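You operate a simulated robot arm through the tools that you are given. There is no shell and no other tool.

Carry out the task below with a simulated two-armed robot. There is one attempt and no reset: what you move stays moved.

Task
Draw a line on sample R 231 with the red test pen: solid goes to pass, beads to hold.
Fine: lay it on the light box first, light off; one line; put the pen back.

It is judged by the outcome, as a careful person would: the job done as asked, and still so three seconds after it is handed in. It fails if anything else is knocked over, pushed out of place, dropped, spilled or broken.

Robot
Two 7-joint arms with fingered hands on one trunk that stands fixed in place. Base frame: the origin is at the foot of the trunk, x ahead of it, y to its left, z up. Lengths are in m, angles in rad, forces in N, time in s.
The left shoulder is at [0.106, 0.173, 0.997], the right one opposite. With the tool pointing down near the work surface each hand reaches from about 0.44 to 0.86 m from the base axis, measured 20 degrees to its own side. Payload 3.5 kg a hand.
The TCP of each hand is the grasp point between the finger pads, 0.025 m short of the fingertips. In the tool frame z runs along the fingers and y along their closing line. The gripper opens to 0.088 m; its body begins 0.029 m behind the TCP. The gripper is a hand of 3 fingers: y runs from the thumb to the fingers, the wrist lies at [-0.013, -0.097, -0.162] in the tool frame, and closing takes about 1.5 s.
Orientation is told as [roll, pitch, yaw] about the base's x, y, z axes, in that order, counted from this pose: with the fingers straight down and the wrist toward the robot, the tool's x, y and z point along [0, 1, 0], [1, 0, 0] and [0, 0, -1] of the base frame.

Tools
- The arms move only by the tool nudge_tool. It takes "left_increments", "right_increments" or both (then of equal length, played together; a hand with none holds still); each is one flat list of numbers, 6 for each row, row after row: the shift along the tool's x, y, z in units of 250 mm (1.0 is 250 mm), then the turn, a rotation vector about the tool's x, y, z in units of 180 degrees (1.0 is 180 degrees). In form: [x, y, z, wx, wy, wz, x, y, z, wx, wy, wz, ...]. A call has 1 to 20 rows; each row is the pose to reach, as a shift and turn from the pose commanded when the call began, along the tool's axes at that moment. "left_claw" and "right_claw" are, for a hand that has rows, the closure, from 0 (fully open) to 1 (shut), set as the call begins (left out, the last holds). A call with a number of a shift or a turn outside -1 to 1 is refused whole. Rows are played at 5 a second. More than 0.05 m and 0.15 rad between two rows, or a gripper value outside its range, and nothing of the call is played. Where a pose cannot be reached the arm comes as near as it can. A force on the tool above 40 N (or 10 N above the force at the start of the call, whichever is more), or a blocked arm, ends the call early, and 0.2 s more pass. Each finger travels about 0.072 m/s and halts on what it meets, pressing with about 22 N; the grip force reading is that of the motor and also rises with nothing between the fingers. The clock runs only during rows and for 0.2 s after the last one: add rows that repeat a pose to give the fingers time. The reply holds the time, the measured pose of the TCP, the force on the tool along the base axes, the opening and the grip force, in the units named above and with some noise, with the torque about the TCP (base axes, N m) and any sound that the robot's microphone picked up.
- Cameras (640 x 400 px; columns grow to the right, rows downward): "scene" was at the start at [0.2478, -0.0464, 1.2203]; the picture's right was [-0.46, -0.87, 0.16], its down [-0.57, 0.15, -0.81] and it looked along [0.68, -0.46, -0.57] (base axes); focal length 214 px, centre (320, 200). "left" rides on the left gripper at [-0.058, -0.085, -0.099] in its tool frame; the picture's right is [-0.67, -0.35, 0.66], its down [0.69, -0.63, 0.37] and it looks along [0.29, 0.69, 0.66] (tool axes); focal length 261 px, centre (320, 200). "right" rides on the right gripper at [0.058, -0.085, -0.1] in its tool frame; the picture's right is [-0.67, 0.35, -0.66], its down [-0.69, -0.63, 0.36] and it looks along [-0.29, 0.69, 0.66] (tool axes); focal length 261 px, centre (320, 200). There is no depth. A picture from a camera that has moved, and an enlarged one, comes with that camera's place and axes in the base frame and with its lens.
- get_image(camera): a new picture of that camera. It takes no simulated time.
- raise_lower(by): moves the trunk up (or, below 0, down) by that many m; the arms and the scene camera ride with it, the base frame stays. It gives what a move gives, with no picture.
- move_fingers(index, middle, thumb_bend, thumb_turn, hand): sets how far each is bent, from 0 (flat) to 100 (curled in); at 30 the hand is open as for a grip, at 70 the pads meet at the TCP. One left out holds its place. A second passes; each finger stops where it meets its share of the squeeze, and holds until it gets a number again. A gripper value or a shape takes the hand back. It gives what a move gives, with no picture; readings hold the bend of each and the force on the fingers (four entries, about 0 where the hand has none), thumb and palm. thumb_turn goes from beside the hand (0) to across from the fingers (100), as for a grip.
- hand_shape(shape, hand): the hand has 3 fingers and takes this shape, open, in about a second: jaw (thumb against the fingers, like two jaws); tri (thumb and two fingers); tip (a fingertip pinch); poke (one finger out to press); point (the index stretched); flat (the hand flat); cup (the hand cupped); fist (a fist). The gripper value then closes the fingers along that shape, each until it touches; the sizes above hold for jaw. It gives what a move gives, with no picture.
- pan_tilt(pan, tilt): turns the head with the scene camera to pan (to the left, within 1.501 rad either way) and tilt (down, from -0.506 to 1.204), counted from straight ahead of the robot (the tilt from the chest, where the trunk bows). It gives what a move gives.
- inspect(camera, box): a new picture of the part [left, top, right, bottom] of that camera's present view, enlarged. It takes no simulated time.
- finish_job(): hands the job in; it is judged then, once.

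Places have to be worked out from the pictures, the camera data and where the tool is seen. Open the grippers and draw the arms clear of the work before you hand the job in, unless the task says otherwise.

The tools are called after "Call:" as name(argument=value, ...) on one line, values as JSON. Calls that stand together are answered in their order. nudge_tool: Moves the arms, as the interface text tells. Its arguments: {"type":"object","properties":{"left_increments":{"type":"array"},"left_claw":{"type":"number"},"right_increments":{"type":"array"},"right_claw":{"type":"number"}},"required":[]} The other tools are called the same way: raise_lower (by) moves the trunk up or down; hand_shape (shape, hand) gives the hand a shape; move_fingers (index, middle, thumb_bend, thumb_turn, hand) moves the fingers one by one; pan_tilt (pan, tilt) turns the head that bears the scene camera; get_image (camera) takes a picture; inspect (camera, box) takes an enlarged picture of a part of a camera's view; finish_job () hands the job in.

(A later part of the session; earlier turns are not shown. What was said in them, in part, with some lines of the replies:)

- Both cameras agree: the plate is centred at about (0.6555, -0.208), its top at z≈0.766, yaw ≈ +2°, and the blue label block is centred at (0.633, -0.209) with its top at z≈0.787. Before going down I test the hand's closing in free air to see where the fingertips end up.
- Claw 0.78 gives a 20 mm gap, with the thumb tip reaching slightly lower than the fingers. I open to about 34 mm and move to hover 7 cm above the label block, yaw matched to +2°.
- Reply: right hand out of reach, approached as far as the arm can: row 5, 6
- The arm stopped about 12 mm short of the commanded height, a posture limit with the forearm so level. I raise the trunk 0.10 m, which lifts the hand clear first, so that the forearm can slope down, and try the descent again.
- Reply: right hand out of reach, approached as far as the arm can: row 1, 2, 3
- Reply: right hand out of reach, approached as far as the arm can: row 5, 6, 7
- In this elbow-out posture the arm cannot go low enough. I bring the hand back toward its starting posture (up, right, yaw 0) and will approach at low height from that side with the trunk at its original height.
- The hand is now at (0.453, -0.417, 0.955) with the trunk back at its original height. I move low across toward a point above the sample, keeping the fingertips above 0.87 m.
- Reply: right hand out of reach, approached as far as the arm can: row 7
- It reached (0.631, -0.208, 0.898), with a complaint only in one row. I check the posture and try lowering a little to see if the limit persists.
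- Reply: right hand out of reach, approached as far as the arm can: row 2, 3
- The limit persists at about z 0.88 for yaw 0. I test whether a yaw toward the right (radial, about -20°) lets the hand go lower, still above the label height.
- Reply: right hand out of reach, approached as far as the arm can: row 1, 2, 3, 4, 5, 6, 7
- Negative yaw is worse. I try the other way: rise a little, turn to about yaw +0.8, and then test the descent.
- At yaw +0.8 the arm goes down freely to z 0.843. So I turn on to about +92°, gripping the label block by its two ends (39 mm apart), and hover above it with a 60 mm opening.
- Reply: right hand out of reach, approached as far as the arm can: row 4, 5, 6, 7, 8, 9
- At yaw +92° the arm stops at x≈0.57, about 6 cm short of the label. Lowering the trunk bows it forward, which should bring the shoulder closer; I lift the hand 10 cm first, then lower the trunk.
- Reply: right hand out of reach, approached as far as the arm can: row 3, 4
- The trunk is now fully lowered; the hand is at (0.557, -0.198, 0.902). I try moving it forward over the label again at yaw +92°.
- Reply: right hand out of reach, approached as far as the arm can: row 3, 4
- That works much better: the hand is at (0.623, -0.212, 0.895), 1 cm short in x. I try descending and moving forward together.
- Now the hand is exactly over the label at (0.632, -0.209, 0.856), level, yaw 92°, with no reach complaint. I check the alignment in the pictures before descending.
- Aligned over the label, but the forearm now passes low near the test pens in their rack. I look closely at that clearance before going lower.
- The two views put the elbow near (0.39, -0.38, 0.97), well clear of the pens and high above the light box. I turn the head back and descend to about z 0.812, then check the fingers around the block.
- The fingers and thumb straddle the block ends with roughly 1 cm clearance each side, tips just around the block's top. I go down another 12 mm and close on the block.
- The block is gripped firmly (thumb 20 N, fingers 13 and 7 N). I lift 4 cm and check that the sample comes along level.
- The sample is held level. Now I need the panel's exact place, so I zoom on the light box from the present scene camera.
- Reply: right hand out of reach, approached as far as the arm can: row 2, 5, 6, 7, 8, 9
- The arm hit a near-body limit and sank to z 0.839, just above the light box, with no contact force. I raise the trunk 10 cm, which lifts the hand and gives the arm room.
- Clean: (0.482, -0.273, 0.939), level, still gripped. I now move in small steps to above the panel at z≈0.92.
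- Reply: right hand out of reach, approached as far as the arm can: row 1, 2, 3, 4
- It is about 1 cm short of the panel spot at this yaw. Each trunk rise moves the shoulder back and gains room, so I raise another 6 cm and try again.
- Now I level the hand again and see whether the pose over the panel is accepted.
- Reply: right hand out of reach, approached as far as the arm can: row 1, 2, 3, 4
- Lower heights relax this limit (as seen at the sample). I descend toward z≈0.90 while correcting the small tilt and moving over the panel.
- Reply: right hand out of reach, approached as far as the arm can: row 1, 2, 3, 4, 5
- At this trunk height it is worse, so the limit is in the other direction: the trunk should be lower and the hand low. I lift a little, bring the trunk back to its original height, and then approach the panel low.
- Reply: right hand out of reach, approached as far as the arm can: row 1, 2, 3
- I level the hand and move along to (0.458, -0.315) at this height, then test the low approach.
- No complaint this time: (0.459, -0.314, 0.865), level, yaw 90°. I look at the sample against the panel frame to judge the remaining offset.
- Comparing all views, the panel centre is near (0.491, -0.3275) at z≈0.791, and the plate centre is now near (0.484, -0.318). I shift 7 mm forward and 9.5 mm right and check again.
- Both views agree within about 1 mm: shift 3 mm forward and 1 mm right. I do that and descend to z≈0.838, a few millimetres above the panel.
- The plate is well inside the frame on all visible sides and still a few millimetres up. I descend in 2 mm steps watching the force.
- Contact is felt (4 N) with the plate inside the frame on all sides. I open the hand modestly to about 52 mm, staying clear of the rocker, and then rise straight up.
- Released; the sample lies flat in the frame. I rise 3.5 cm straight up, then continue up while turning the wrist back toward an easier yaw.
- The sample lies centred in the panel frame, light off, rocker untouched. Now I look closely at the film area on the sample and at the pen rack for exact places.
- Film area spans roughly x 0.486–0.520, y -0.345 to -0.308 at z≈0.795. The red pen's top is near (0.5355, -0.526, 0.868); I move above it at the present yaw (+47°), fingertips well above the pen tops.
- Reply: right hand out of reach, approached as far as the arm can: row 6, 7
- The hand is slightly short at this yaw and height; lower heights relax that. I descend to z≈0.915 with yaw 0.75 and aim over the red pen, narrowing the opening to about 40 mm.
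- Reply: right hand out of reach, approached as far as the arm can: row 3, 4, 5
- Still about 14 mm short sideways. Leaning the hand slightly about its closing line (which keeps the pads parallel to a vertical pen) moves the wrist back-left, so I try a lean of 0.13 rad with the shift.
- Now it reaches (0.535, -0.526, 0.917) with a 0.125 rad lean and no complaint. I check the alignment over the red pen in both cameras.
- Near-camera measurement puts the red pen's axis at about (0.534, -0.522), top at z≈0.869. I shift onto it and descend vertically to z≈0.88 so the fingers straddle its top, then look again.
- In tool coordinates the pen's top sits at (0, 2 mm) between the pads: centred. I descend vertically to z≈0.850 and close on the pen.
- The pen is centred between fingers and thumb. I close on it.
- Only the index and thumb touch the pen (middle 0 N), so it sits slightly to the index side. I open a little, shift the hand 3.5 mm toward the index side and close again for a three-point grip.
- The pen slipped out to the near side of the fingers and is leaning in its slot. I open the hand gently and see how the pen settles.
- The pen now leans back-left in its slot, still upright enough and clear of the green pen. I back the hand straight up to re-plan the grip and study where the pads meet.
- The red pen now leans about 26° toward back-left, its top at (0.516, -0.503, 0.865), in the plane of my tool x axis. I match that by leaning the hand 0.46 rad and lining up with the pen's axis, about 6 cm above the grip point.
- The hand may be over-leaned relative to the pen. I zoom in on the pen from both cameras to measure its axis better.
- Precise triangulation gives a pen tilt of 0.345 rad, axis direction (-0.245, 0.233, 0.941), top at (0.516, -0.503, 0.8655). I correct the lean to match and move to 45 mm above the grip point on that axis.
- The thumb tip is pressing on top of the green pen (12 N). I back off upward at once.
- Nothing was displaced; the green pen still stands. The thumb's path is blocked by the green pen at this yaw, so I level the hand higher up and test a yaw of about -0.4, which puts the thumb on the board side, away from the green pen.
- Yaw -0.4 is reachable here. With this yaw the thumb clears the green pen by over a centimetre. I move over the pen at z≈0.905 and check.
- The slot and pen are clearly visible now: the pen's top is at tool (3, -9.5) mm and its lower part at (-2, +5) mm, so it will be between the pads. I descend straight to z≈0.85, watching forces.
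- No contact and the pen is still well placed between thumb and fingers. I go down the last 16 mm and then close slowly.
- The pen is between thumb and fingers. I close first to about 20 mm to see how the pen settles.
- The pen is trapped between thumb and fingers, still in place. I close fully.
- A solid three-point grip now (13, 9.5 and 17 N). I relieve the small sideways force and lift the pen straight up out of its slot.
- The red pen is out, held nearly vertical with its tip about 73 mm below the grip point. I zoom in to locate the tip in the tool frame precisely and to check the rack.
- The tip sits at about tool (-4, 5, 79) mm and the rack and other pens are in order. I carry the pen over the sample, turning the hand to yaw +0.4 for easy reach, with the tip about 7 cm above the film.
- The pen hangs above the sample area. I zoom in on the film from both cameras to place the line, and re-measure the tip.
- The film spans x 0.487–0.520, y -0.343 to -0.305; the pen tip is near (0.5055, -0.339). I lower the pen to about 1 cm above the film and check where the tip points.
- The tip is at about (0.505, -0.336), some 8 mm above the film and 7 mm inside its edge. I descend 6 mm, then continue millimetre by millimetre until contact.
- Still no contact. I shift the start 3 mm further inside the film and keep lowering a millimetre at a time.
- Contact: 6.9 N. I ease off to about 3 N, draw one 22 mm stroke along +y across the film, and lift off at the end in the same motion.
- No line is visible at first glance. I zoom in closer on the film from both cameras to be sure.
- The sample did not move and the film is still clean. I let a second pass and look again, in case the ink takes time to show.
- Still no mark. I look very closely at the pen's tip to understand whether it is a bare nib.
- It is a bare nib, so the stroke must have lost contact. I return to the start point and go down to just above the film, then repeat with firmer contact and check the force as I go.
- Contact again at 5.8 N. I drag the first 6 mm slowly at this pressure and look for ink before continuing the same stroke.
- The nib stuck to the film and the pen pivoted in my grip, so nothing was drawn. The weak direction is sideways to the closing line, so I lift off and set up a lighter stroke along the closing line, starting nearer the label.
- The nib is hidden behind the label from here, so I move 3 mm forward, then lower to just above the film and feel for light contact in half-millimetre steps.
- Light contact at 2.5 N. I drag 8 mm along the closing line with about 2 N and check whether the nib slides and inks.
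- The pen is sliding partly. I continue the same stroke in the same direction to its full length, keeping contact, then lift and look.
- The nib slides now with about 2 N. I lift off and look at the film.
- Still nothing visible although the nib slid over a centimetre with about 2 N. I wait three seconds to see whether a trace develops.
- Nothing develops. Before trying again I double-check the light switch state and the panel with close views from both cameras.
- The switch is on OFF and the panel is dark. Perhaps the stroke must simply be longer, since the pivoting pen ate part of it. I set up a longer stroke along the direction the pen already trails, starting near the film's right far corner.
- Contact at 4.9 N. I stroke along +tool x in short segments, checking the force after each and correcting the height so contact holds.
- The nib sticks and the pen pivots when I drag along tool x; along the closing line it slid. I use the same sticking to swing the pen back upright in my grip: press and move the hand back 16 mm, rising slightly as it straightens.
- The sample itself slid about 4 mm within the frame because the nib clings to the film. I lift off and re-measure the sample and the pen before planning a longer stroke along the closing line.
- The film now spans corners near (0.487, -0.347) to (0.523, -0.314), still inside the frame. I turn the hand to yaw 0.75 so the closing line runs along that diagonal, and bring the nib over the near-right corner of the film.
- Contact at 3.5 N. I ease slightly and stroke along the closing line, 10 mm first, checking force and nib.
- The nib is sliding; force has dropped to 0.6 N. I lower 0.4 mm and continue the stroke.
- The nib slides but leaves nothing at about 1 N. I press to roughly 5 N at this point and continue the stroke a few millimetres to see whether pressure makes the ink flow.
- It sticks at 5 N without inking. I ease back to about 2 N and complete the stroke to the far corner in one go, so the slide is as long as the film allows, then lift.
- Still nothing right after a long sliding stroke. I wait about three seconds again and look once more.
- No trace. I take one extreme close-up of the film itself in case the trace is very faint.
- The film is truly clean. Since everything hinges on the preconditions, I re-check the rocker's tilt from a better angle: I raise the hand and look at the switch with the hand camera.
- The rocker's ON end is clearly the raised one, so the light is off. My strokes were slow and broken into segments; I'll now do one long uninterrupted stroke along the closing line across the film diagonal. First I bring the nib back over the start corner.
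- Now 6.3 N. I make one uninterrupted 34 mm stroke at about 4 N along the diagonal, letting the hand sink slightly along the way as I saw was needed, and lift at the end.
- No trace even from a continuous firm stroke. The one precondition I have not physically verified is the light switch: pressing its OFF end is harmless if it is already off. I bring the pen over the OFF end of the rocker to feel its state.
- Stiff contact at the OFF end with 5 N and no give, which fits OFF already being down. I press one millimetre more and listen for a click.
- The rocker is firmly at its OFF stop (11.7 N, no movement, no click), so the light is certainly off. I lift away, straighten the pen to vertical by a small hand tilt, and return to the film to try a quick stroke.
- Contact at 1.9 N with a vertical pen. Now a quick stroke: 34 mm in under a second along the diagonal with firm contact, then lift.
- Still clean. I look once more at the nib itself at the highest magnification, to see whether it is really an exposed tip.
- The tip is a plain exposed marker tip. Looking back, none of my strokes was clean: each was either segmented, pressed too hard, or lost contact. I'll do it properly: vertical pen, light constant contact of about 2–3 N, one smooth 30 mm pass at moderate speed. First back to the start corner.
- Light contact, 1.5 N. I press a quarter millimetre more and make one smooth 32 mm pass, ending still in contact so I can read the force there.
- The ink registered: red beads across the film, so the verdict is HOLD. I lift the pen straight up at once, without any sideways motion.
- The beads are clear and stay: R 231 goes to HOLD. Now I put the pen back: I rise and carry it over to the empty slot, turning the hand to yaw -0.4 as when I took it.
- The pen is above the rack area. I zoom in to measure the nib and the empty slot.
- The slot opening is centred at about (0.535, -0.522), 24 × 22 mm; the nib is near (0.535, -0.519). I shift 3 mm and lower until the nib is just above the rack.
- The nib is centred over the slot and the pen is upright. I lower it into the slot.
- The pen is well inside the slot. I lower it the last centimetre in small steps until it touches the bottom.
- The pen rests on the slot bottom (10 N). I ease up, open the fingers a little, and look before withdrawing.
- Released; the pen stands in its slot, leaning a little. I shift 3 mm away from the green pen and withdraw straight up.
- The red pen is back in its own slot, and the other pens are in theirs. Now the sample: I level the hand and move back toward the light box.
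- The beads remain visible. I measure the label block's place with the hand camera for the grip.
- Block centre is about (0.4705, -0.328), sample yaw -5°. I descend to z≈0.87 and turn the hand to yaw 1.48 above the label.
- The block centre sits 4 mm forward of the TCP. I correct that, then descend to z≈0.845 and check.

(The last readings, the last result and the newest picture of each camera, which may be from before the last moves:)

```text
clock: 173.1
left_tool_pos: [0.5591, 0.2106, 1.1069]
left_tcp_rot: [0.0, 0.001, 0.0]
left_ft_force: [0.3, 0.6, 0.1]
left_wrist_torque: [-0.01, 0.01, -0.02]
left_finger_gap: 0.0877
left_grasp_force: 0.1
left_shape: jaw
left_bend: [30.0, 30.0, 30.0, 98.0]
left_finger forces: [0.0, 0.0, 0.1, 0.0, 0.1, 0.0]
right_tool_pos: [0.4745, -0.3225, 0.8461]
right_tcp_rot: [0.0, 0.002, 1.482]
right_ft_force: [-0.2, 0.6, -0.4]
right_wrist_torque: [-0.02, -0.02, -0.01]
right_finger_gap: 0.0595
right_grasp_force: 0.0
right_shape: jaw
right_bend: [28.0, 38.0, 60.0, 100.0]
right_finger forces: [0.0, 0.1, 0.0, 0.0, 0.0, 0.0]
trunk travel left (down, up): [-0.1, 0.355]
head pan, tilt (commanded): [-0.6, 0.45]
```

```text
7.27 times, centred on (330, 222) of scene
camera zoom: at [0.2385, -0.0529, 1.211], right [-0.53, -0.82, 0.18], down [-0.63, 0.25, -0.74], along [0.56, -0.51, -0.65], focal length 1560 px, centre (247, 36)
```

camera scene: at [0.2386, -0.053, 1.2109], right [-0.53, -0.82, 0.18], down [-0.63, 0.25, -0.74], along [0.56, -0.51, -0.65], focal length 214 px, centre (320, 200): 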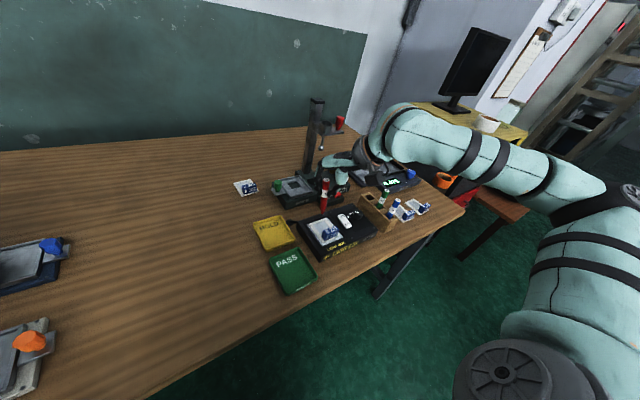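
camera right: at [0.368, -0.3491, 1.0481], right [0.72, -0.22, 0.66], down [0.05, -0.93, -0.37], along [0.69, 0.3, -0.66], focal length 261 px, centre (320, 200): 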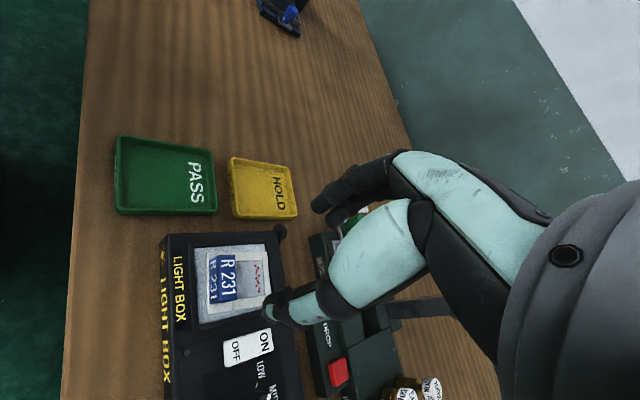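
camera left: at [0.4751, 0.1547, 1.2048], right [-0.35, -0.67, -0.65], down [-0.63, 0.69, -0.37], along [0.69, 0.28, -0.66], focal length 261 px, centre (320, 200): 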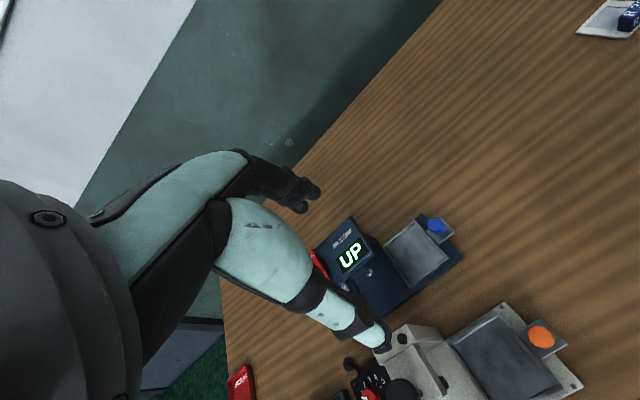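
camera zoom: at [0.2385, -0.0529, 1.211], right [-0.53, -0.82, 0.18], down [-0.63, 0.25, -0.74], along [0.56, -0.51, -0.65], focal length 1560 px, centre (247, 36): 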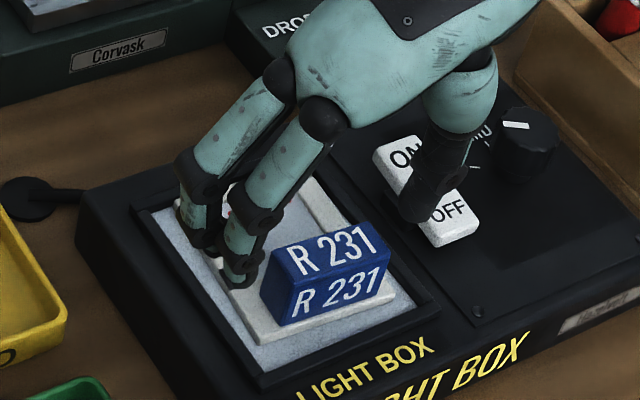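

The block is now centred between the fingers (1 mm, -2.4 mm). I descend to the grip height and close.

Call:
nudge_tool(right_increments=[0, 0, 0.03, 0, 0, 0, 0, 0, 0.055, 0, 0, 0, 0, 0, 0.068, 0, 0, 0, 0, 0, 0.068, 0, 0, 0])

Call:
nudge_tool(right_increments=[0, 0, 0, 0, 0, 0, 0, 0, 0, 0, 0, 0, 0, 0, 0, 0, 0, 0, 0, 0, 0, 0, 0, 0, 0, 0, 0, 0, 0, 0, 0, 0, 0, 0, 0, 0], right_claw=0.8)

Call:
inspect(camera="scene", box=[300, 195, 360, 250])

Call:
inspect(camera="right", box=[200, 190, 360, 330])

```text
clock: 174.1
left_tool_pos: [0.5589, 0.2113, 1.1054]
left_tcp_rot: [0.001, -0.001, 0.0]
left_ft_force: [-0.8, 0.0, -0.3]
left_wrist_torque: [0.03, 0.01, 0.01]
left_finger_gap: 0.0878
left_grasp_force: 0.1
left_shape: jaw
left_bend: [30.0, 30.0, 30.0, 98.0]
left_finger forces: [0.0, 0.1, 0.1, 0.1, 0.0, 0.1]
right_tool_pos: [0.4731, -0.3224, 0.8285]
right_tcp_rot: [-0.001, 0.0, 1.481]
right_ft_force: [-0.1, -0.3, -0.2]
right_wrist_torque: [-0.02, 0.02, -0.02]
right_finger_gap: 0.0598
right_grasp_force: 0.1
right_shape: jaw
right_bend: [28.0, 38.0, 60.0, 100.0]
right_finger forces: [0.0, 0.0, 0.0, 0.0, 0.1, 0.0]
trunk travel left (down, up): [-0.1, 0.355]
head pan, tilt (commanded): [-0.6, 0.45]
```

```text
clock: 175.4
left_tool_pos: [0.5584, 0.2119, 1.1052]
left_tcp_rot: [-0.001, 0.001, -0.001]
left_ft_force: [0.5, -0.1, 0.6]
left_wrist_torque: [-0.01, -0.02, 0.07]
left_finger_gap: 0.0876
left_grasp_force: 0.0
left_shape: jaw
left_bend: [30.0, 30.0, 30.0, 98.0]
left_finger forces: [0.0, 0.0, 0.1, 0.0, 0.0, 0.0]
right_tool_pos: [0.4731, -0.3231, 0.829]
right_tcp_rot: [-0.001, -0.003, 1.481]
right_ft_force: [0.5, 0.3, -0.1]
right_wrist_torque: [0.05, 0.01, -0.04]
right_finger_gap: 0.0298
right_grasp_force: 21.7
right_shape: jaw
right_bend: [74.0, 58.0, 73.0, 100.0]
right_finger forces: [17.8, 2.3, 0.1, 0.1, 19.7, 0.0]
trunk travel left (down, up): [-0.1, 0.355]
head pan, tilt (commanded): [-0.6, 0.45]
```

```text
7.27 times, centred on (330, 222) of scene
camera zoom: at [0.2386, -0.053, 1.211], right [-0.53, -0.82, 0.18], down [-0.63, 0.25, -0.74], along [0.56, -0.51, -0.65], focal length 1560 px, centre (247, 36)
```

zoom: 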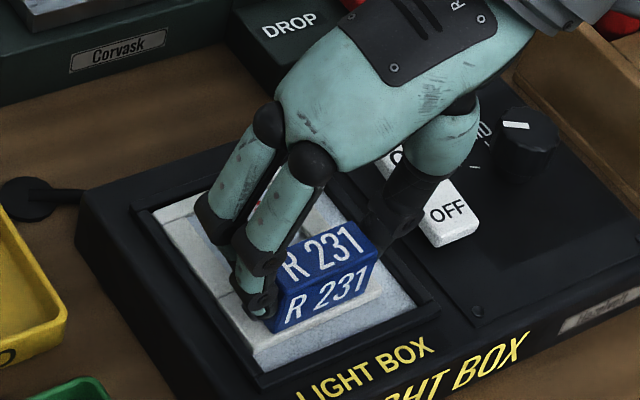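

```text
2.86 times, centred on (280, 260) of right
camera zoom: at [0.4081, -0.4024, 0.9268], right [0.7, 0.29, 0.66], down [0.63, -0.69, -0.37], along [0.35, 0.67, -0.66], focal length 745 px, centre (434, 29)
```

zoom: 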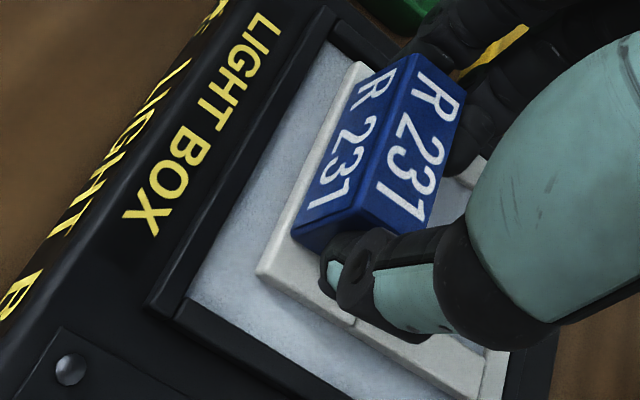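

Gripped (18, 2 and 20 N). I lift 2 cm and check that the sample hangs level and the film is untouched.

Call:
nudge_tool(right_increments=[0, 0, -0.02, 0, 0, 0, 0, 0, -0.05, 0, 0, 0, 0, 0, -0.08, 0, 0, 0, 0, 0, -0.08, 0, 0, 0])

Call:
inspect(camera="scene", box=[300, 190, 360, 250])

Call:
inspect(camera="right", box=[200, 190, 360, 330])

```text
clock: 176.4
left_tool_pos: [0.5588, 0.2118, 1.1065]
left_tcp_rot: [0.0, 0.0, 0.0]
left_ft_force: [-0.5, 0.3, -0.7]
left_wrist_torque: [0.04, -0.01, -0.01]
left_finger_gap: 0.0878
left_grasp_force: 0.1
left_shape: jaw
left_bend: [30.0, 30.0, 30.0, 98.0]
left_finger forces: [0.1, 0.0, 0.1, 0.0, 0.0, 0.1]
right_tool_pos: [0.4747, -0.3227, 0.8473]
right_tcp_rot: [0.002, -0.002, 1.481]
right_ft_force: [-0.7, 0.5, -0.5]
right_wrist_torque: [0.02, 0.0, 0.01]
right_finger_gap: 0.0296
right_grasp_force: 21.9
right_shape: jaw
right_bend: [74.0, 58.0, 73.0, 100.0]
right_finger forces: [18.0, 2.3, 0.1, 0.0, 19.5, 0.0]
trunk travel left (down, up): [-0.1, 0.355]
head pan, tilt (commanded): [-0.6, 0.45]
```

```text
6.67 times, centred on (330, 220) of scene
camera zoom: at [0.2387, -0.0531, 1.2109], right [-0.53, -0.82, 0.18], down [-0.63, 0.25, -0.74], along [0.56, -0.51, -0.65], focal length 1430 px, centre (253, 67)
```

zoom: 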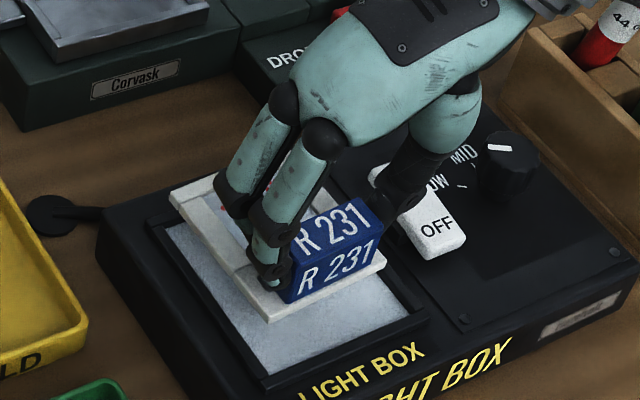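

```text
2.86 times, centred on (280, 260) of right
camera zoom: at [0.4088, -0.4024, 0.9468], right [0.7, 0.29, 0.66], down [0.63, -0.69, -0.37], along [0.35, 0.67, -0.66], focal length 745 px, centre (434, 29)
```

zoom: 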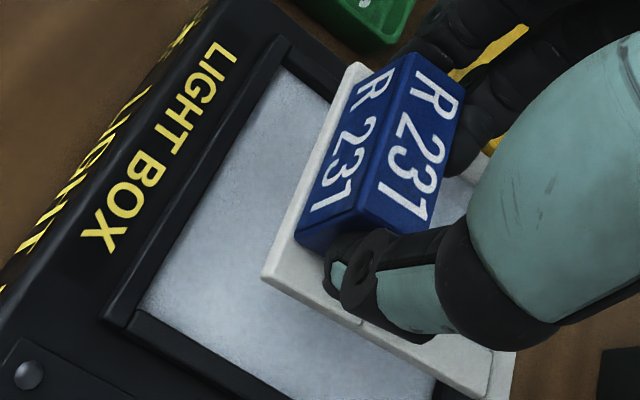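

The sample is held level with the beads intact. I carry it up and over to above the HOLD tray, correcting its yaw.

Call:
nudge_tool(right_increments=[0, 0, -0.08, 0, 0, 0, 0, 0.02, -0.14, 0, 0, 0, -0.03, 0.09, -0.152, 0, 0, 0.002, -0.07, 0.18, -0.152, 0, 0, 0.004, -0.11, 0.27, -0.152, 0, 0, 0.007, -0.15, 0.37, -0.152, 0, 0, 0.01, -0.184, 0.457, -0.152, 0, 0, 0.0127, -0.184, 0.457, -0.152, 0, 0, 0.0127])

Call:
get_image(camera="scene")

Call:
get_image(camera="right")

```text
clock: 178.2
left_tool_pos: [0.5597, 0.2105, 1.1053]
left_tcp_rot: [0.001, 0.001, 0.001]
left_ft_force: [0.3, -0.3, 0.7]
left_wrist_torque: [-0.02, -0.02, 0.05]
left_finger_gap: 0.088
left_grasp_force: 0.0
left_shape: jaw
left_bend: [30.0, 30.0, 30.0, 98.0]
left_finger forces: [0.0, 0.0, 0.1, 0.0, 0.0, 0.0]
right_tool_pos: [0.5305, -0.215, 0.8871]
right_tcp_rot: [-0.001, -0.001, 1.441]
right_ft_force: [-0.6, 0.2, -0.2]
right_wrist_torque: [-0.02, -0.02, 0.02]
right_finger_gap: 0.029
right_grasp_force: 22.2
right_shape: jaw
right_bend: [74.0, 58.0, 74.0, 100.0]
right_finger forces: [18.3, 2.0, 0.0, 0.0, 19.3, 0.0]
trunk travel left (down, up): [-0.1, 0.355]
head pan, tilt (commanded): [-0.6, 0.45]
```

```text
taken
camera scene: at [0.2384, -0.0533, 1.211], right [-0.53, -0.82, 0.18], down [-0.63, 0.25, -0.74], along [0.56, -0.51, -0.65], focal length 214 px, centre (320, 200)
```

scene: 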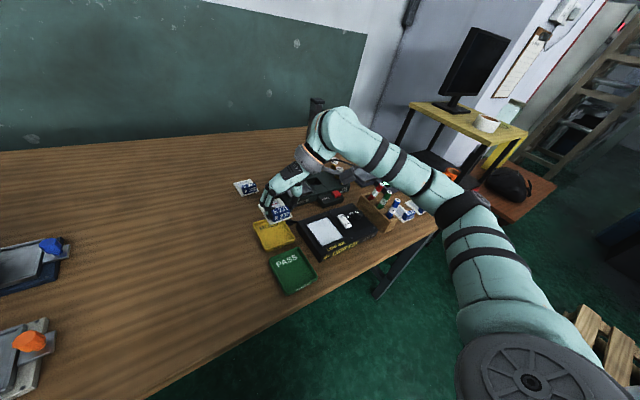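

```text
taken
camera right: at [0.4614, -0.2918, 0.9848], right [0.71, 0.26, 0.66], down [0.6, -0.71, -0.37], along [0.37, 0.65, -0.66], focal length 261 px, centre (320, 200)
```

right: 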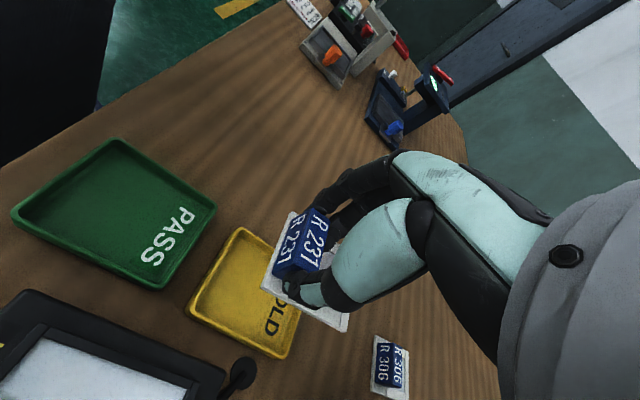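

I zoom in to compare the held sample with the HOLD tray's inside.

Call:
inspect(camera="right", box=[180, 210, 370, 370])

Call:
inspect(camera="scene", box=[240, 190, 310, 260])

```text
2.50 times, centred on (275, 290) of right
camera zoom: at [0.4614, -0.2918, 0.9848], right [0.71, 0.26, 0.66], down [0.6, -0.71, -0.37], along [0.37, 0.65, -0.66], focal length 652 px, centre (432, -25)
```

zoom: 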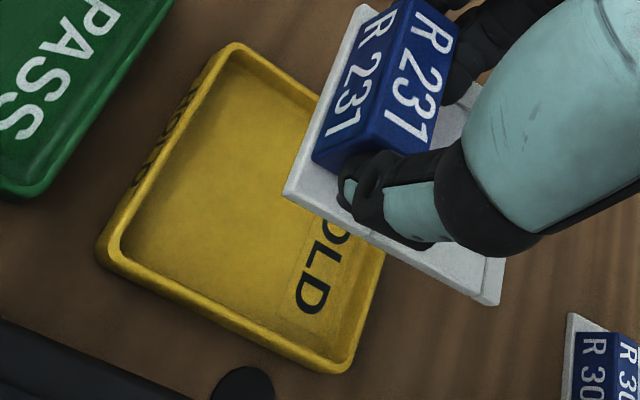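

```text
5.71 times, centred on (275, 225) of scene
camera zoom: at [0.2384, -0.0533, 1.211], right [-0.53, -0.82, 0.18], down [-0.63, 0.25, -0.74], along [0.56, -0.51, -0.65], focal length 1226 px, centre (577, 57)
```

zoom: 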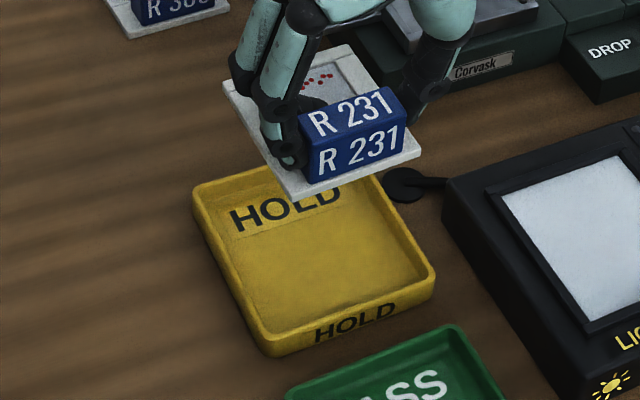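

The sample needs only about 3 mm forward and 1 mm right to be centred in the tray. I correct and descend to z≈0.815, then look again.

Call:
nudge_tool(right_increments=[-0.0124, -0.0024, 0.06, 0, 0, 0, -0.0124, -0.0024, 0.13, 0, 0, 0, -0.0124, -0.0024, 0.2, 0, 0, 0, -0.0124, -0.0024, 0.265, 0, 0, 0, -0.0124, -0.0024, 0.285, 0, 0, 0, -0.0124, -0.0024, 0.285, 0, 0, 0])

Call:
inspect(camera="right", box=[180, 210, 370, 370])

Call:
inspect(camera="scene", box=[245, 200, 300, 255])

```text
clock: 179.7
left_tool_pos: [0.5578, 0.2112, 1.1064]
left_tcp_rot: [0.0, -0.002, 0.0]
left_ft_force: [-0.2, 0.0, 1.2]
left_wrist_torque: [0.02, -0.01, -0.03]
left_finger_gap: 0.0877
left_grasp_force: 0.1
left_shape: jaw
left_bend: [30.0, 30.0, 30.0, 98.0]
left_finger forces: [0.1, 0.1, 0.0, 0.1, 0.0, 0.0]
right_tool_pos: [0.5331, -0.214, 0.8147]
right_tcp_rot: [-0.001, 0.0, 1.444]
right_ft_force: [-0.2, -0.6, -0.9]
right_wrist_torque: [-0.01, -0.02, -0.02]
right_finger_gap: 0.0291
right_grasp_force: 21.3
right_shape: jaw
right_bend: [74.0, 58.0, 74.0, 100.0]
right_finger forces: [18.3, 2.1, 0.0, 0.0, 19.3, 0.0]
trunk travel left (down, up): [-0.1, 0.355]
head pan, tilt (commanded): [-0.6, 0.45]
```

```text
2.50 times, centred on (275, 290) of right
camera zoom: at [0.4644, -0.2915, 0.913], right [0.71, 0.26, 0.66], down [0.6, -0.71, -0.37], along [0.37, 0.65, -0.66], focal length 652 px, centre (432, -25)
```

zoom: 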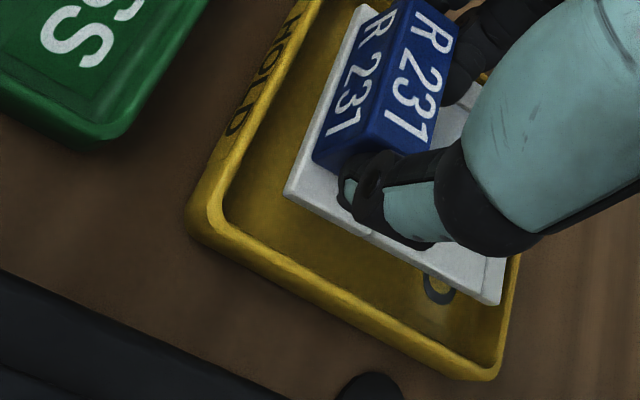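

```text
7.27 times, centred on (272, 228) of scene
camera zoom: at [0.2387, -0.053, 1.2109], right [-0.53, -0.82, 0.18], down [-0.63, 0.25, -0.74], along [0.56, -0.51, -0.65], focal length 1560 px, centre (666, 0)
```

zoom: 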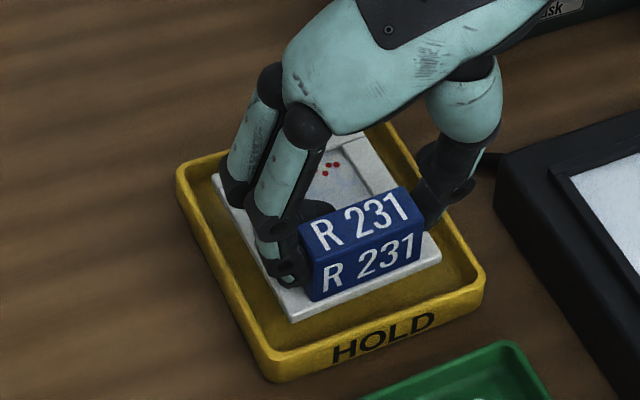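

Both cameras agree the sample is centred within about a millimetre. I lower it gently in small steps toward the tray floor.

Call:
nudge_tool(right_increments=[0, 0, 0.012, 0, 0, 0, 0, 0, 0.024, 0, 0, 0, 0, 0, 0.036, 0, 0, 0, 0, 0, 0.036, 0, 0, 0])

Call:
inspect(camera="scene", box=[245, 200, 300, 255])

Call:
inspect(camera="right", box=[180, 210, 370, 370])

```text
clock: 180.7
left_tool_pos: [0.5597, 0.2106, 1.1057]
left_tcp_rot: [0.0, 0.0, 0.0]
left_ft_force: [0.2, 0.1, -0.3]
left_wrist_torque: [0.05, -0.02, 0.0]
left_finger_gap: 0.0878
left_grasp_force: 0.1
left_shape: jaw
left_bend: [30.0, 30.0, 30.0, 98.0]
left_finger forces: [0.0, 0.0, 0.0, 0.0, 0.0, 0.0]
right_tool_pos: [0.5336, -0.2137, 0.8062]
right_tcp_rot: [0.001, -0.002, 1.441]
right_ft_force: [0.9, 0.0, 0.0]
right_wrist_torque: [-0.01, -0.04, -0.02]
right_finger_gap: 0.0291
right_grasp_force: 22.2
right_shape: jaw
right_bend: [74.0, 58.0, 74.0, 100.0]
right_finger forces: [18.2, 2.1, 0.0, 0.0, 19.3, 0.0]
trunk travel left (down, up): [-0.1, 0.355]
head pan, tilt (commanded): [-0.6, 0.45]
```

```text
7.27 times, centred on (272, 228) of scene
camera zoom: at [0.2386, -0.053, 1.2109], right [-0.53, -0.82, 0.18], down [-0.63, 0.25, -0.74], along [0.56, -0.51, -0.65], focal length 1560 px, centre (666, 0)
```

zoom: 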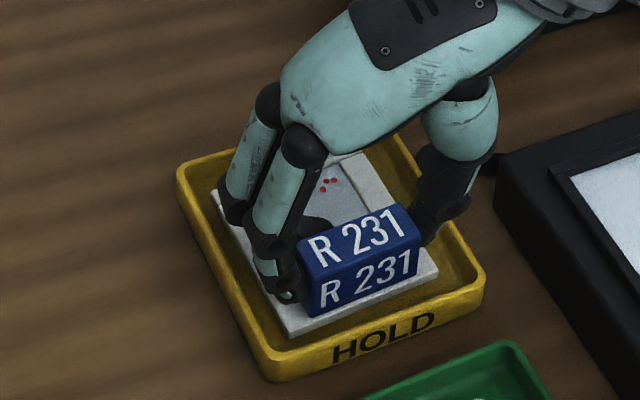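

```text
2.50 times, centred on (275, 290) of right
camera zoom: at [0.4647, -0.2911, 0.9043], right [0.71, 0.26, 0.66], down [0.6, -0.71, -0.37], along [0.37, 0.65, -0.66], focal length 652 px, centre (432, -25)
```

zoom: 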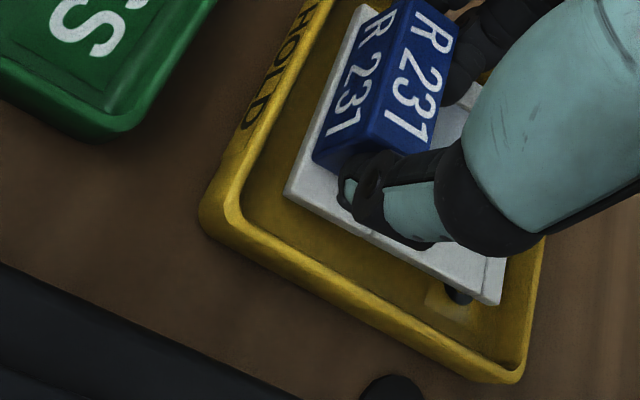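

Call:
nudge_tool(right_increments=[0, 0, 0.005, 0, 0, 0, 0, 0, 0.01, 0, 0, 0, 0, 0, 0.01, 0, 0, 0])

Call:
nudge_tool(right_increments=[0, 0, 0.004, 0, 0, 0, 0, 0, 0.004, 0, 0, 0])

```text
clock: 181.4
left_tool_pos: [0.5587, 0.2109, 1.1052]
left_tcp_rot: [-0.001, 0.001, -0.001]
left_ft_force: [0.2, 0.4, -0.2]
left_wrist_torque: [-0.02, -0.02, -0.01]
left_finger_gap: 0.0876
left_grasp_force: 0.0
left_shape: jaw
left_bend: [30.0, 30.0, 30.0, 98.0]
left_finger forces: [0.1, 0.0, 0.0, 0.0, 0.0, 0.0]
right_tool_pos: [0.5329, -0.2144, 0.8025]
right_tcp_rot: [0.001, 0.0, 1.442]
right_ft_force: [-0.4, -0.7, -0.5]
right_wrist_torque: [-0.01, 0.02, -0.02]
right_finger_gap: 0.0293
right_grasp_force: 21.7
right_shape: jaw
right_bend: [74.0, 58.0, 74.0, 100.0]
right_finger forces: [18.4, 2.1, 0.0, 0.0, 19.3, 0.0]
trunk travel left (down, up): [-0.1, 0.355]
head pan, tilt (commanded): [-0.6, 0.45]
```

```text
clock: 182.1
left_tool_pos: [0.5585, 0.2118, 1.1055]
left_tcp_rot: [0.0, 0.0, 0.0]
left_ft_force: [-1.0, 1.1, 0.5]
left_wrist_torque: [-0.02, -0.03, 0.02]
left_finger_gap: 0.0877
left_grasp_force: 0.0
left_shape: jaw
left_bend: [30.0, 30.0, 30.0, 98.0]
left_finger forces: [0.0, 0.1, 0.0, 0.1, 0.0, 0.0]
right_tool_pos: [0.5324, -0.2145, 0.8028]
right_tcp_rot: [-0.001, 0.0, 1.442]
right_ft_force: [0.1, -0.4, 0.2]
right_wrist_torque: [0.0, -0.03, 0.0]
right_finger_gap: 0.0293
right_grasp_force: 21.9
right_shape: jaw
right_bend: [74.0, 58.0, 74.0, 100.0]
right_finger forces: [18.2, 2.3, 0.0, 0.1, 19.4, 0.1]
trunk travel left (down, up): [-0.1, 0.355]
head pan, tilt (commanded): [-0.6, 0.45]
```

Call:
nudge_tool(right_increments=[0, 0, 0.004, 0, 0, 0, 0, 0, 0.004, 0, 0, 0])

Call:
nudge_tool(right_increments=[0, 0, 0.004, 0, 0, 0, 0, 0, 0.004, 0, 0, 0])

Call:
inspect(camera="scene", box=[245, 200, 300, 255])

```text
clock: 182.7
left_tool_pos: [0.5588, 0.2112, 1.1073]
left_tcp_rot: [-0.001, 0.001, -0.002]
left_ft_force: [-0.4, -0.2, 0.4]
left_wrist_torque: [-0.01, 0.0, -0.01]
left_finger_gap: 0.0876
left_grasp_force: 0.1
left_shape: jaw
left_bend: [30.0, 30.0, 30.0, 98.0]
left_finger forces: [0.0, 0.0, 0.0, 0.1, 0.0, 0.0]
right_tool_pos: [0.5326, -0.2135, 0.8018]
right_tcp_rot: [-0.001, -0.003, 1.442]
right_ft_force: [0.5, -0.2, 3.1]
right_wrist_torque: [0.06, 0.0, -0.04]
right_finger_gap: 0.0291
right_grasp_force: 21.7
right_shape: jaw
right_bend: [74.0, 58.0, 74.0, 100.0]
right_finger forces: [18.1, 2.7, 0.0, 0.0, 19.7, 0.0]
trunk travel left (down, up): [-0.1, 0.355]
head pan, tilt (commanded): [-0.6, 0.45]
```

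```text
clock: 183.2
left_tool_pos: [0.5576, 0.211, 1.1061]
left_tcp_rot: [0.001, 0.0, 0.0]
left_ft_force: [1.1, 0.5, -0.8]
left_wrist_torque: [-0.02, 0.01, 0.02]
left_finger_gap: 0.0876
left_grasp_force: 0.0
left_shape: jaw
left_bend: [30.0, 30.0, 30.0, 98.0]
left_finger forces: [0.1, 0.0, 0.0, 0.1, 0.1, 0.0]
right_tool_pos: [0.5325, -0.2138, 0.7999]
right_tcp_rot: [-0.001, -0.001, 1.441]
right_ft_force: [1.0, -1.8, 5.6]
right_wrist_torque: [0.13, 0.01, -0.04]
right_finger_gap: 0.0292
right_grasp_force: 22.3
right_shape: jaw
right_bend: [74.0, 58.0, 74.0, 100.0]
right_finger forces: [17.9, 2.7, 0.0, 0.0, 20.5, 0.0]
trunk travel left (down, up): [-0.1, 0.355]
head pan, tilt (commanded): [-0.6, 0.45]
```

```text
7.27 times, centred on (272, 228) of scene
camera zoom: at [0.238, -0.053, 1.2112], right [-0.53, -0.82, 0.18], down [-0.63, 0.25, -0.74], along [0.56, -0.51, -0.65], focal length 1560 px, centre (666, 0)
```

zoom: 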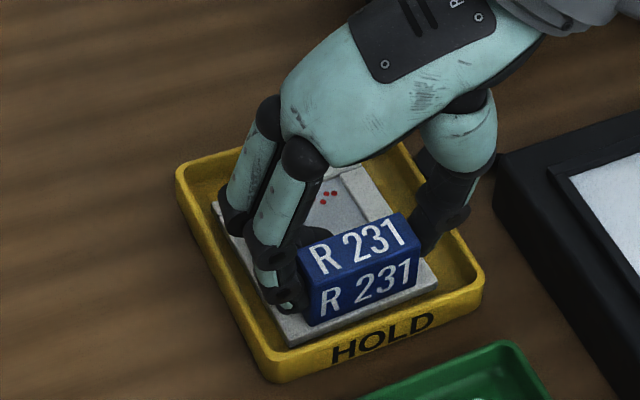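

The sample rests on the tray floor (5.6 N). I ease off, open the fingers just enough to release, and rise straight up.

Call:
nudge_tool(right_increments=[0, 0, -0.004, 0, 0, 0, 0, 0, -0.004, 0, 0, 0])

Call:
nudge_tool(right_increments=[0, 0, 0, 0, 0, 0, 0, 0, 0, 0, 0, 0, 0, 0, 0, 0, 0, 0, 0, 0, 0, 0, 0, 0], right_claw=0.57)

Call:
inspect(camera="scene", box=[245, 200, 300, 255])

Call:
inspect(camera="right", box=[180, 210, 370, 370])

```text
clock: 183.8
left_tool_pos: [0.5585, 0.2107, 1.1076]
left_tcp_rot: [-0.001, 0.0, 0.001]
left_ft_force: [0.3, 0.7, -0.1]
left_wrist_torque: [0.0, 0.01, 0.01]
left_finger_gap: 0.0876
left_grasp_force: 0.2
left_shape: jaw
left_bend: [30.0, 30.0, 30.0, 98.0]
left_finger forces: [0.1, 0.0, 0.0, 0.0, 0.1, 0.1]
right_tool_pos: [0.5318, -0.2141, 0.8013]
right_tcp_rot: [0.001, 0.001, 1.443]
right_ft_force: [0.0, -1.1, 2.9]
right_wrist_torque: [0.05, -0.01, 0.0]
right_finger_gap: 0.0292
right_grasp_force: 22.4
right_shape: jaw
right_bend: [74.0, 58.0, 74.0, 100.0]
right_finger forces: [18.2, 2.6, 0.0, 0.0, 20.0, 0.0]
trunk travel left (down, up): [-0.1, 0.355]
head pan, tilt (commanded): [-0.6, 0.45]
```

```text
clock: 184.8
left_tool_pos: [0.5584, 0.2104, 1.1065]
left_tcp_rot: [-0.001, 0.0, 0.001]
left_ft_force: [0.7, -1.3, -0.2]
left_wrist_torque: [-0.01, 0.02, -0.01]
left_finger_gap: 0.0876
left_grasp_force: 0.0
left_shape: jaw
left_bend: [30.0, 30.0, 30.0, 98.0]
left_finger forces: [0.0, 0.1, 0.1, 0.0, 0.1, 0.0]
right_tool_pos: [0.5329, -0.2137, 0.8016]
right_tcp_rot: [-0.001, 0.002, 1.442]
right_ft_force: [0.1, 1.4, -0.6]
right_wrist_torque: [0.04, -0.02, -0.01]
right_finger_gap: 0.038
right_grasp_force: 0.1
right_shape: jaw
right_bend: [74.0, 48.0, 72.0, 100.0]
right_finger forces: [0.5, 0.0, 0.0, 0.0, 0.3, 0.1]
trunk travel left (down, up): [-0.1, 0.355]
head pan, tilt (commanded): [-0.6, 0.45]
```

```text
7.27 times, centred on (272, 228) of scene
camera zoom: at [0.2386, -0.0529, 1.2109], right [-0.53, -0.82, 0.18], down [-0.63, 0.25, -0.74], along [0.56, -0.51, -0.65], focal length 1560 px, centre (666, 0)
```

zoom: 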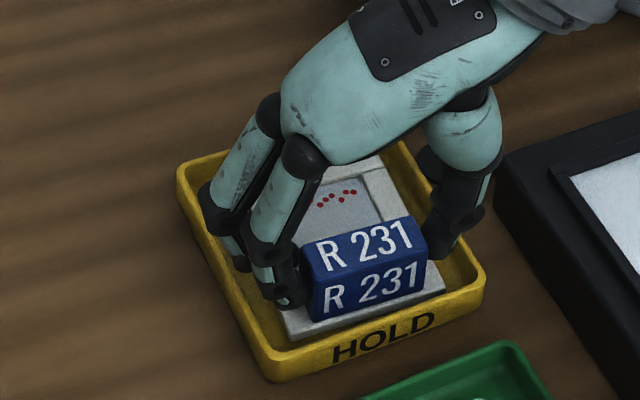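

```text
2.50 times, centred on (275, 290) of right
camera zoom: at [0.4641, -0.2911, 0.9003], right [0.71, 0.26, 0.66], down [0.6, -0.71, -0.37], along [0.37, 0.65, -0.66], focal length 652 px, centre (432, -25)
```

zoom: 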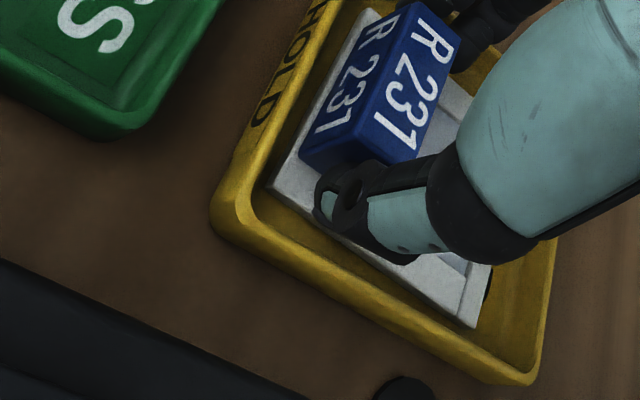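

Nearly free; I open a little more and then rise slowly.

Call:
nudge_tool(right_increments=[0, 0, 0, 0, 0, 0, 0, 0, 0, 0, 0, 0, 0, 0, -0.004, 0, 0, 0], right_claw=0.49)

Call:
nudge_tool(right_increments=[0, 0, -0.02, 0, 0, 0, 0, 0, -0.05, 0, 0, 0, 0, 0, -0.1, 0, 0, 0, 0, 0, -0.16, 0, 0, 0, 0, 0, -0.24, 0, 0, 0, 0, 0, -0.24, 0, 0, 0])

Call:
inspect(camera="scene", box=[240, 195, 305, 255])

Call:
get_image(camera="right")

```text
clock: 185.7
left_tool_pos: [0.559, 0.2114, 1.1068]
left_tcp_rot: [-0.001, 0.001, 0.0]
left_ft_force: [-0.2, 0.7, 0.1]
left_wrist_torque: [0.0, -0.01, 0.01]
left_finger_gap: 0.0877
left_grasp_force: 0.1
left_shape: jaw
left_bend: [30.0, 30.0, 30.0, 98.0]
left_finger forces: [0.0, 0.0, 0.1, 0.0, 0.0, 0.0]
right_tool_pos: [0.5333, -0.214, 0.8027]
right_tcp_rot: [0.0, -0.001, 1.441]
right_ft_force: [-0.3, -0.3, 0.0]
right_wrist_torque: [0.03, 0.01, -0.03]
right_finger_gap: 0.0442
right_grasp_force: 0.1
right_shape: jaw
right_bend: [74.0, 44.0, 69.0, 100.0]
right_finger forces: [0.0, 0.0, 0.1, 0.0, 0.1, 0.0]
trunk travel left (down, up): [-0.1, 0.355]
head pan, tilt (commanded): [-0.6, 0.45]
```

```text
clock: 187.1
left_tool_pos: [0.5581, 0.2096, 1.1064]
left_tcp_rot: [0.0, 0.0, 0.0]
left_ft_force: [-0.1, 0.0, 0.6]
left_wrist_torque: [-0.01, 0.0, -0.03]
left_finger_gap: 0.0877
left_grasp_force: 0.0
left_shape: jaw
left_bend: [30.0, 30.0, 30.0, 98.0]
left_finger forces: [0.0, 0.0, 0.0, 0.0, 0.1, 0.0]
right_tool_pos: [0.533, -0.2134, 0.8628]
right_tcp_rot: [0.0, 0.0, 1.442]
right_ft_force: [0.6, 0.4, -0.3]
right_wrist_torque: [0.0, -0.01, -0.05]
right_finger_gap: 0.0442
right_grasp_force: 0.2
right_shape: jaw
right_bend: [74.0, 44.0, 69.0, 100.0]
right_finger forces: [0.0, 0.0, 0.0, 0.0, 0.0, 0.0]
trunk travel left (down, up): [-0.1, 0.355]
head pan, tilt (commanded): [-0.6, 0.45]
```

```text
6.67 times, centred on (272, 225) of scene
camera zoom: at [0.2388, -0.0531, 1.2109], right [-0.53, -0.82, 0.18], down [-0.63, 0.25, -0.74], along [0.56, -0.51, -0.65], focal length 1430 px, centre (637, 33)
```

zoom: 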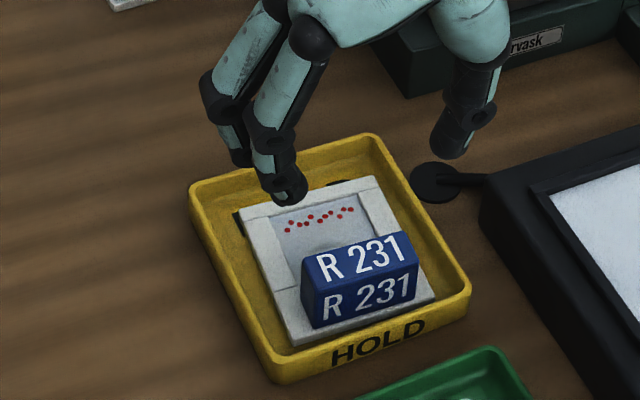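

```text
taken
camera right: at [0.4645, -0.2911, 0.9613], right [0.71, 0.26, 0.66], down [0.6, -0.71, -0.37], along [0.37, 0.65, -0.66], focal length 261 px, centre (320, 200)
```

right: 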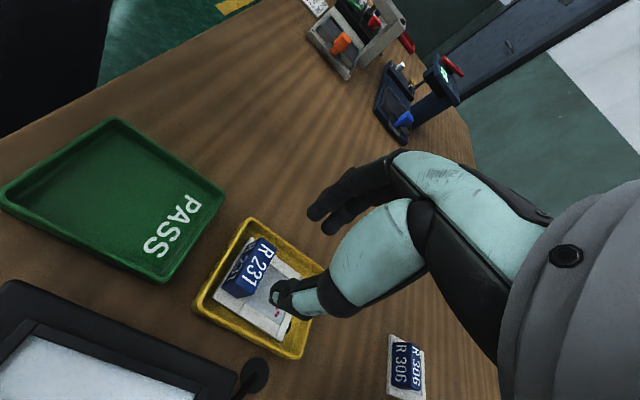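

R 231 lies flat in the HOLD tray with the beads showing. I raise the hand, turn it back to an easy posture and open it.

Call:
nudge_tool(right_increments=[0, 0, -0.08, 0, 0, 0.03, 0, 0, -0.16, 0, 0, 0.07, 0, 0, -0.24, 0, 0, 0.11, 0, 0, -0.32, 0, 0, 0.15, 0, 0, -0.4, 0, 0, 0.19, 0, 0, -0.48, 0, 0, 0.23, 0, 0, -0.52, 0, 0, 0.27, 0, 0, -0.52, 0, 0, 0.31, 0, 0, -0.52, 0, 0, 0.31], right_claw=0.0)

```text
clock: 189.1
left_tool_pos: [0.5587, 0.2095, 1.1056]
left_tcp_rot: [0.001, 0.001, 0.0]
left_ft_force: [-0.2, 0.6, 1.1]
left_wrist_torque: [-0.01, 0.0, 0.06]
left_finger_gap: 0.0876
left_grasp_force: 0.0
left_shape: jaw
left_bend: [30.0, 30.0, 30.0, 98.0]
left_finger forces: [0.0, 0.1, 0.1, 0.0, 0.0, 0.0]
right_tool_pos: [0.532, -0.2131, 0.9909]
right_tcp_rot: [-0.001, 0.001, 0.468]
right_ft_force: [0.0, 0.5, 0.1]
right_wrist_torque: [0.0, 0.0, 0.03]
right_finger_gap: 0.0876
right_grasp_force: 0.0
right_shape: jaw
right_bend: [30.0, 30.0, 30.0, 98.0]
right_finger forces: [0.0, 0.0, 0.1, 0.0, 0.0, 0.0]
trunk travel left (down, up): [-0.1, 0.355]
head pan, tilt (commanded): [-0.6, 0.45]
```

Call:
nudge_tool(right_increments=[-0.065, -0.14, -0.1, 0, 0, 0.021, -0.13, -0.28, -0.18, 0, 0, 0.042, -0.195, -0.42, -0.25, 0, 0, 0.064, -0.26, -0.56, -0.32, 0, 0, 0.085, -0.325, -0.7, -0.32, 0, 0, 0.106, -0.39, -0.84, -0.32, 0, 0, 0.128, -0.454, -0.98, -0.32, 0, 0, 0.149, -0.454, -0.98, -0.32, 0, 0, 0.149])

Call:
get_image(camera="scene")

Call:
get_image(camera="right")

```text
clock: 190.8
left_tool_pos: [0.5582, 0.212, 1.1059]
left_tcp_rot: [0.0, -0.001, 0.002]
left_ft_force: [0.3, 1.1, 0.0]
left_wrist_torque: [-0.02, -0.02, 0.03]
left_finger_gap: 0.0877
left_grasp_force: 0.1
left_shape: jaw
left_bend: [30.0, 30.0, 30.0, 98.0]
left_finger forces: [0.0, 0.0, 0.0, 0.0, 0.0, 0.1]
right_tool_pos: [0.3649, -0.425, 1.0728]
right_tcp_rot: [0.0, 0.001, -0.002]
right_ft_force: [-0.3, 0.1, -0.1]
right_wrist_torque: [0.03, 0.02, -0.01]
right_finger_gap: 0.0879
right_grasp_force: 0.2
right_shape: jaw
right_bend: [30.0, 30.0, 30.0, 98.0]
right_finger forces: [0.0, 0.1, 0.0, 0.0, 0.1, 0.0]
trunk travel left (down, up): [-0.1, 0.355]
head pan, tilt (commanded): [-0.6, 0.45]
```

```text
taken
camera scene: at [0.239, -0.0526, 1.2108], right [-0.53, -0.82, 0.18], down [-0.63, 0.25, -0.74], along [0.56, -0.51, -0.65], focal length 214 px, centre (320, 200)
```

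scene: 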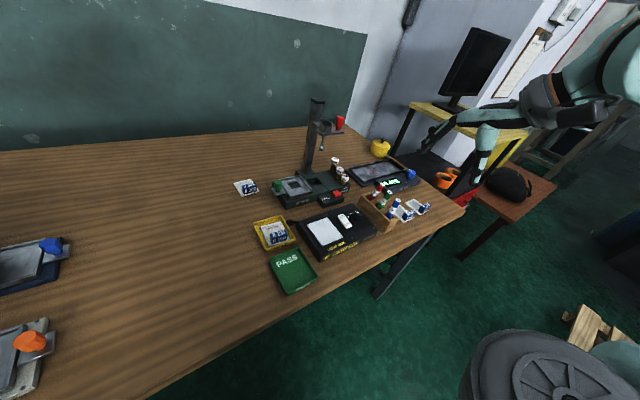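

```text
taken
camera right: at [0.2798, -0.3685, 1.1717], right [0.35, -0.67, 0.66], down [-0.63, -0.68, -0.37], along [0.69, -0.29, -0.66], focal length 261 px, centre (320, 200)
```

right: 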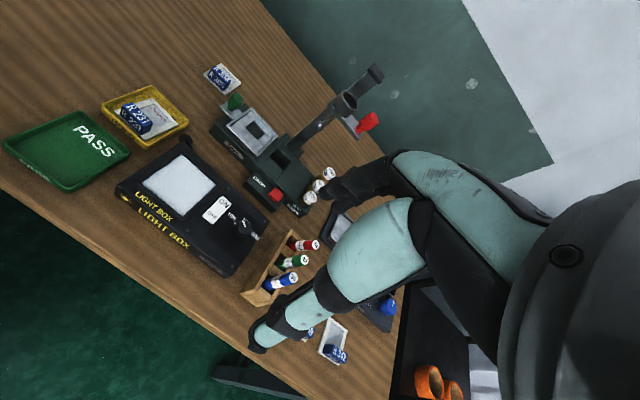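

Both arms are clear and both hands are open. I take final close looks at the tray, the light box and the pen rack.

Call:
inspect(camera="scene", box=[235, 195, 335, 300])

Call:
inspect(camera="scene", box=[330, 140, 440, 240])

Call:
inspect(camera="right", box=[90, 70, 340, 320])

```text
3.81 times, centred on (285, 248) of scene
camera zoom: at [0.239, -0.0526, 1.2108], right [-0.53, -0.82, 0.18], down [-0.63, 0.25, -0.74], along [0.56, -0.51, -0.65], focal length 817 px, centre (453, 19)
```

zoom: 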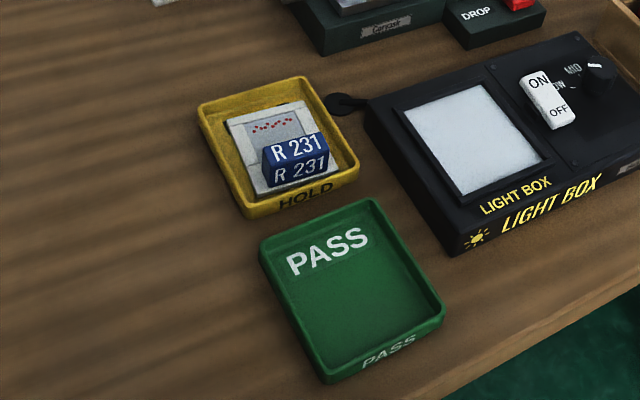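

```text
4.00 times, centred on (385, 190) of scene
camera zoom: at [0.239, -0.0526, 1.2108], right [-0.53, -0.82, 0.18], down [-0.63, 0.25, -0.74], along [0.56, -0.51, -0.65], focal length 858 px, centre (60, 240)
```

zoom: 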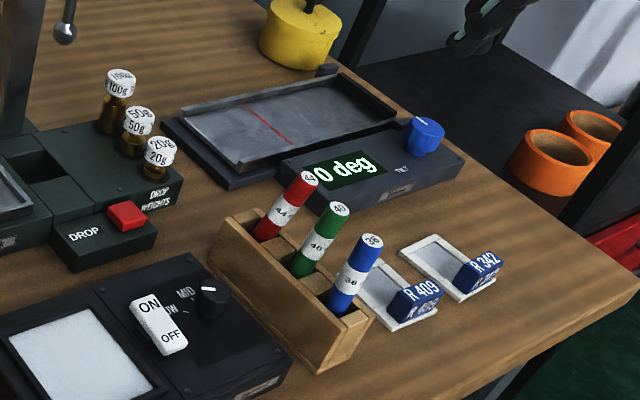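

```text
1.60 times, centred on (215, 195) of right
camera zoom: at [0.2798, -0.3685, 1.1717], right [0.35, -0.67, 0.66], down [-0.63, -0.68, -0.37], along [0.69, -0.29, -0.66], focal length 417 px, centre (488, 208)
```

zoom: 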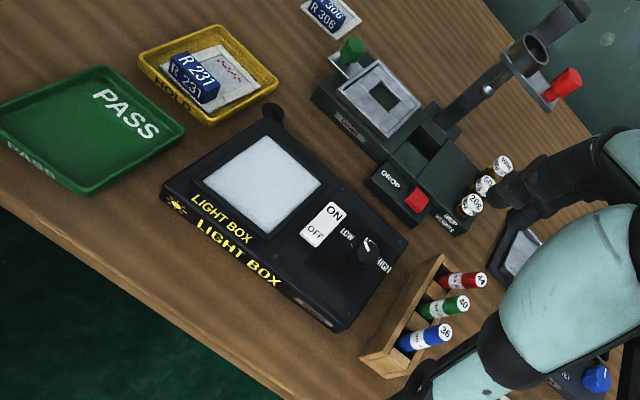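

The sample with its beaded line lies in the HOLD tray. The red pen is in its slot and the other pens are in theirs, the light is off, and nothing else has been disturbed. Both hands are open and clear of the work, so I hand in the job.

Call:
finish_job()

```text
The job is handed in.
```

R 231 is in the HOLD tray: the red pen's line broke into beads. I've handed the job in; no result has come back yet.

- **Light box:** I laid the sample on the light box before drawing. The switch was already at OFF. To be sure, I pressed that end with the pen tip, up to about 12 N, and it didn't move.
- **The line:** One line shows on the film. It took eight attempts: in the first seven the pen pivoted in my grip, stuck to the film, or slid without leaving any ink. If every stroke counts rather than only the visible line, that could go against "one line".
- **Sample:** While I was drawing, the nib dragged the sample a few millimetres and turned it slightly. It stayed inside the light box frame.
- **Red pen:** It is back in its own slot, leaning slightly. On my first try at picking it up I knocked it over to lean in the slot, so I had to grip it again.
- **Green pen:** My thumb pressed on top of it with about 12 N once, and may have nudged it again when I put the red pen back. It is still in its slot.

Nothing else looked out of place in the final pictures. Both hands are open and clear of the work.
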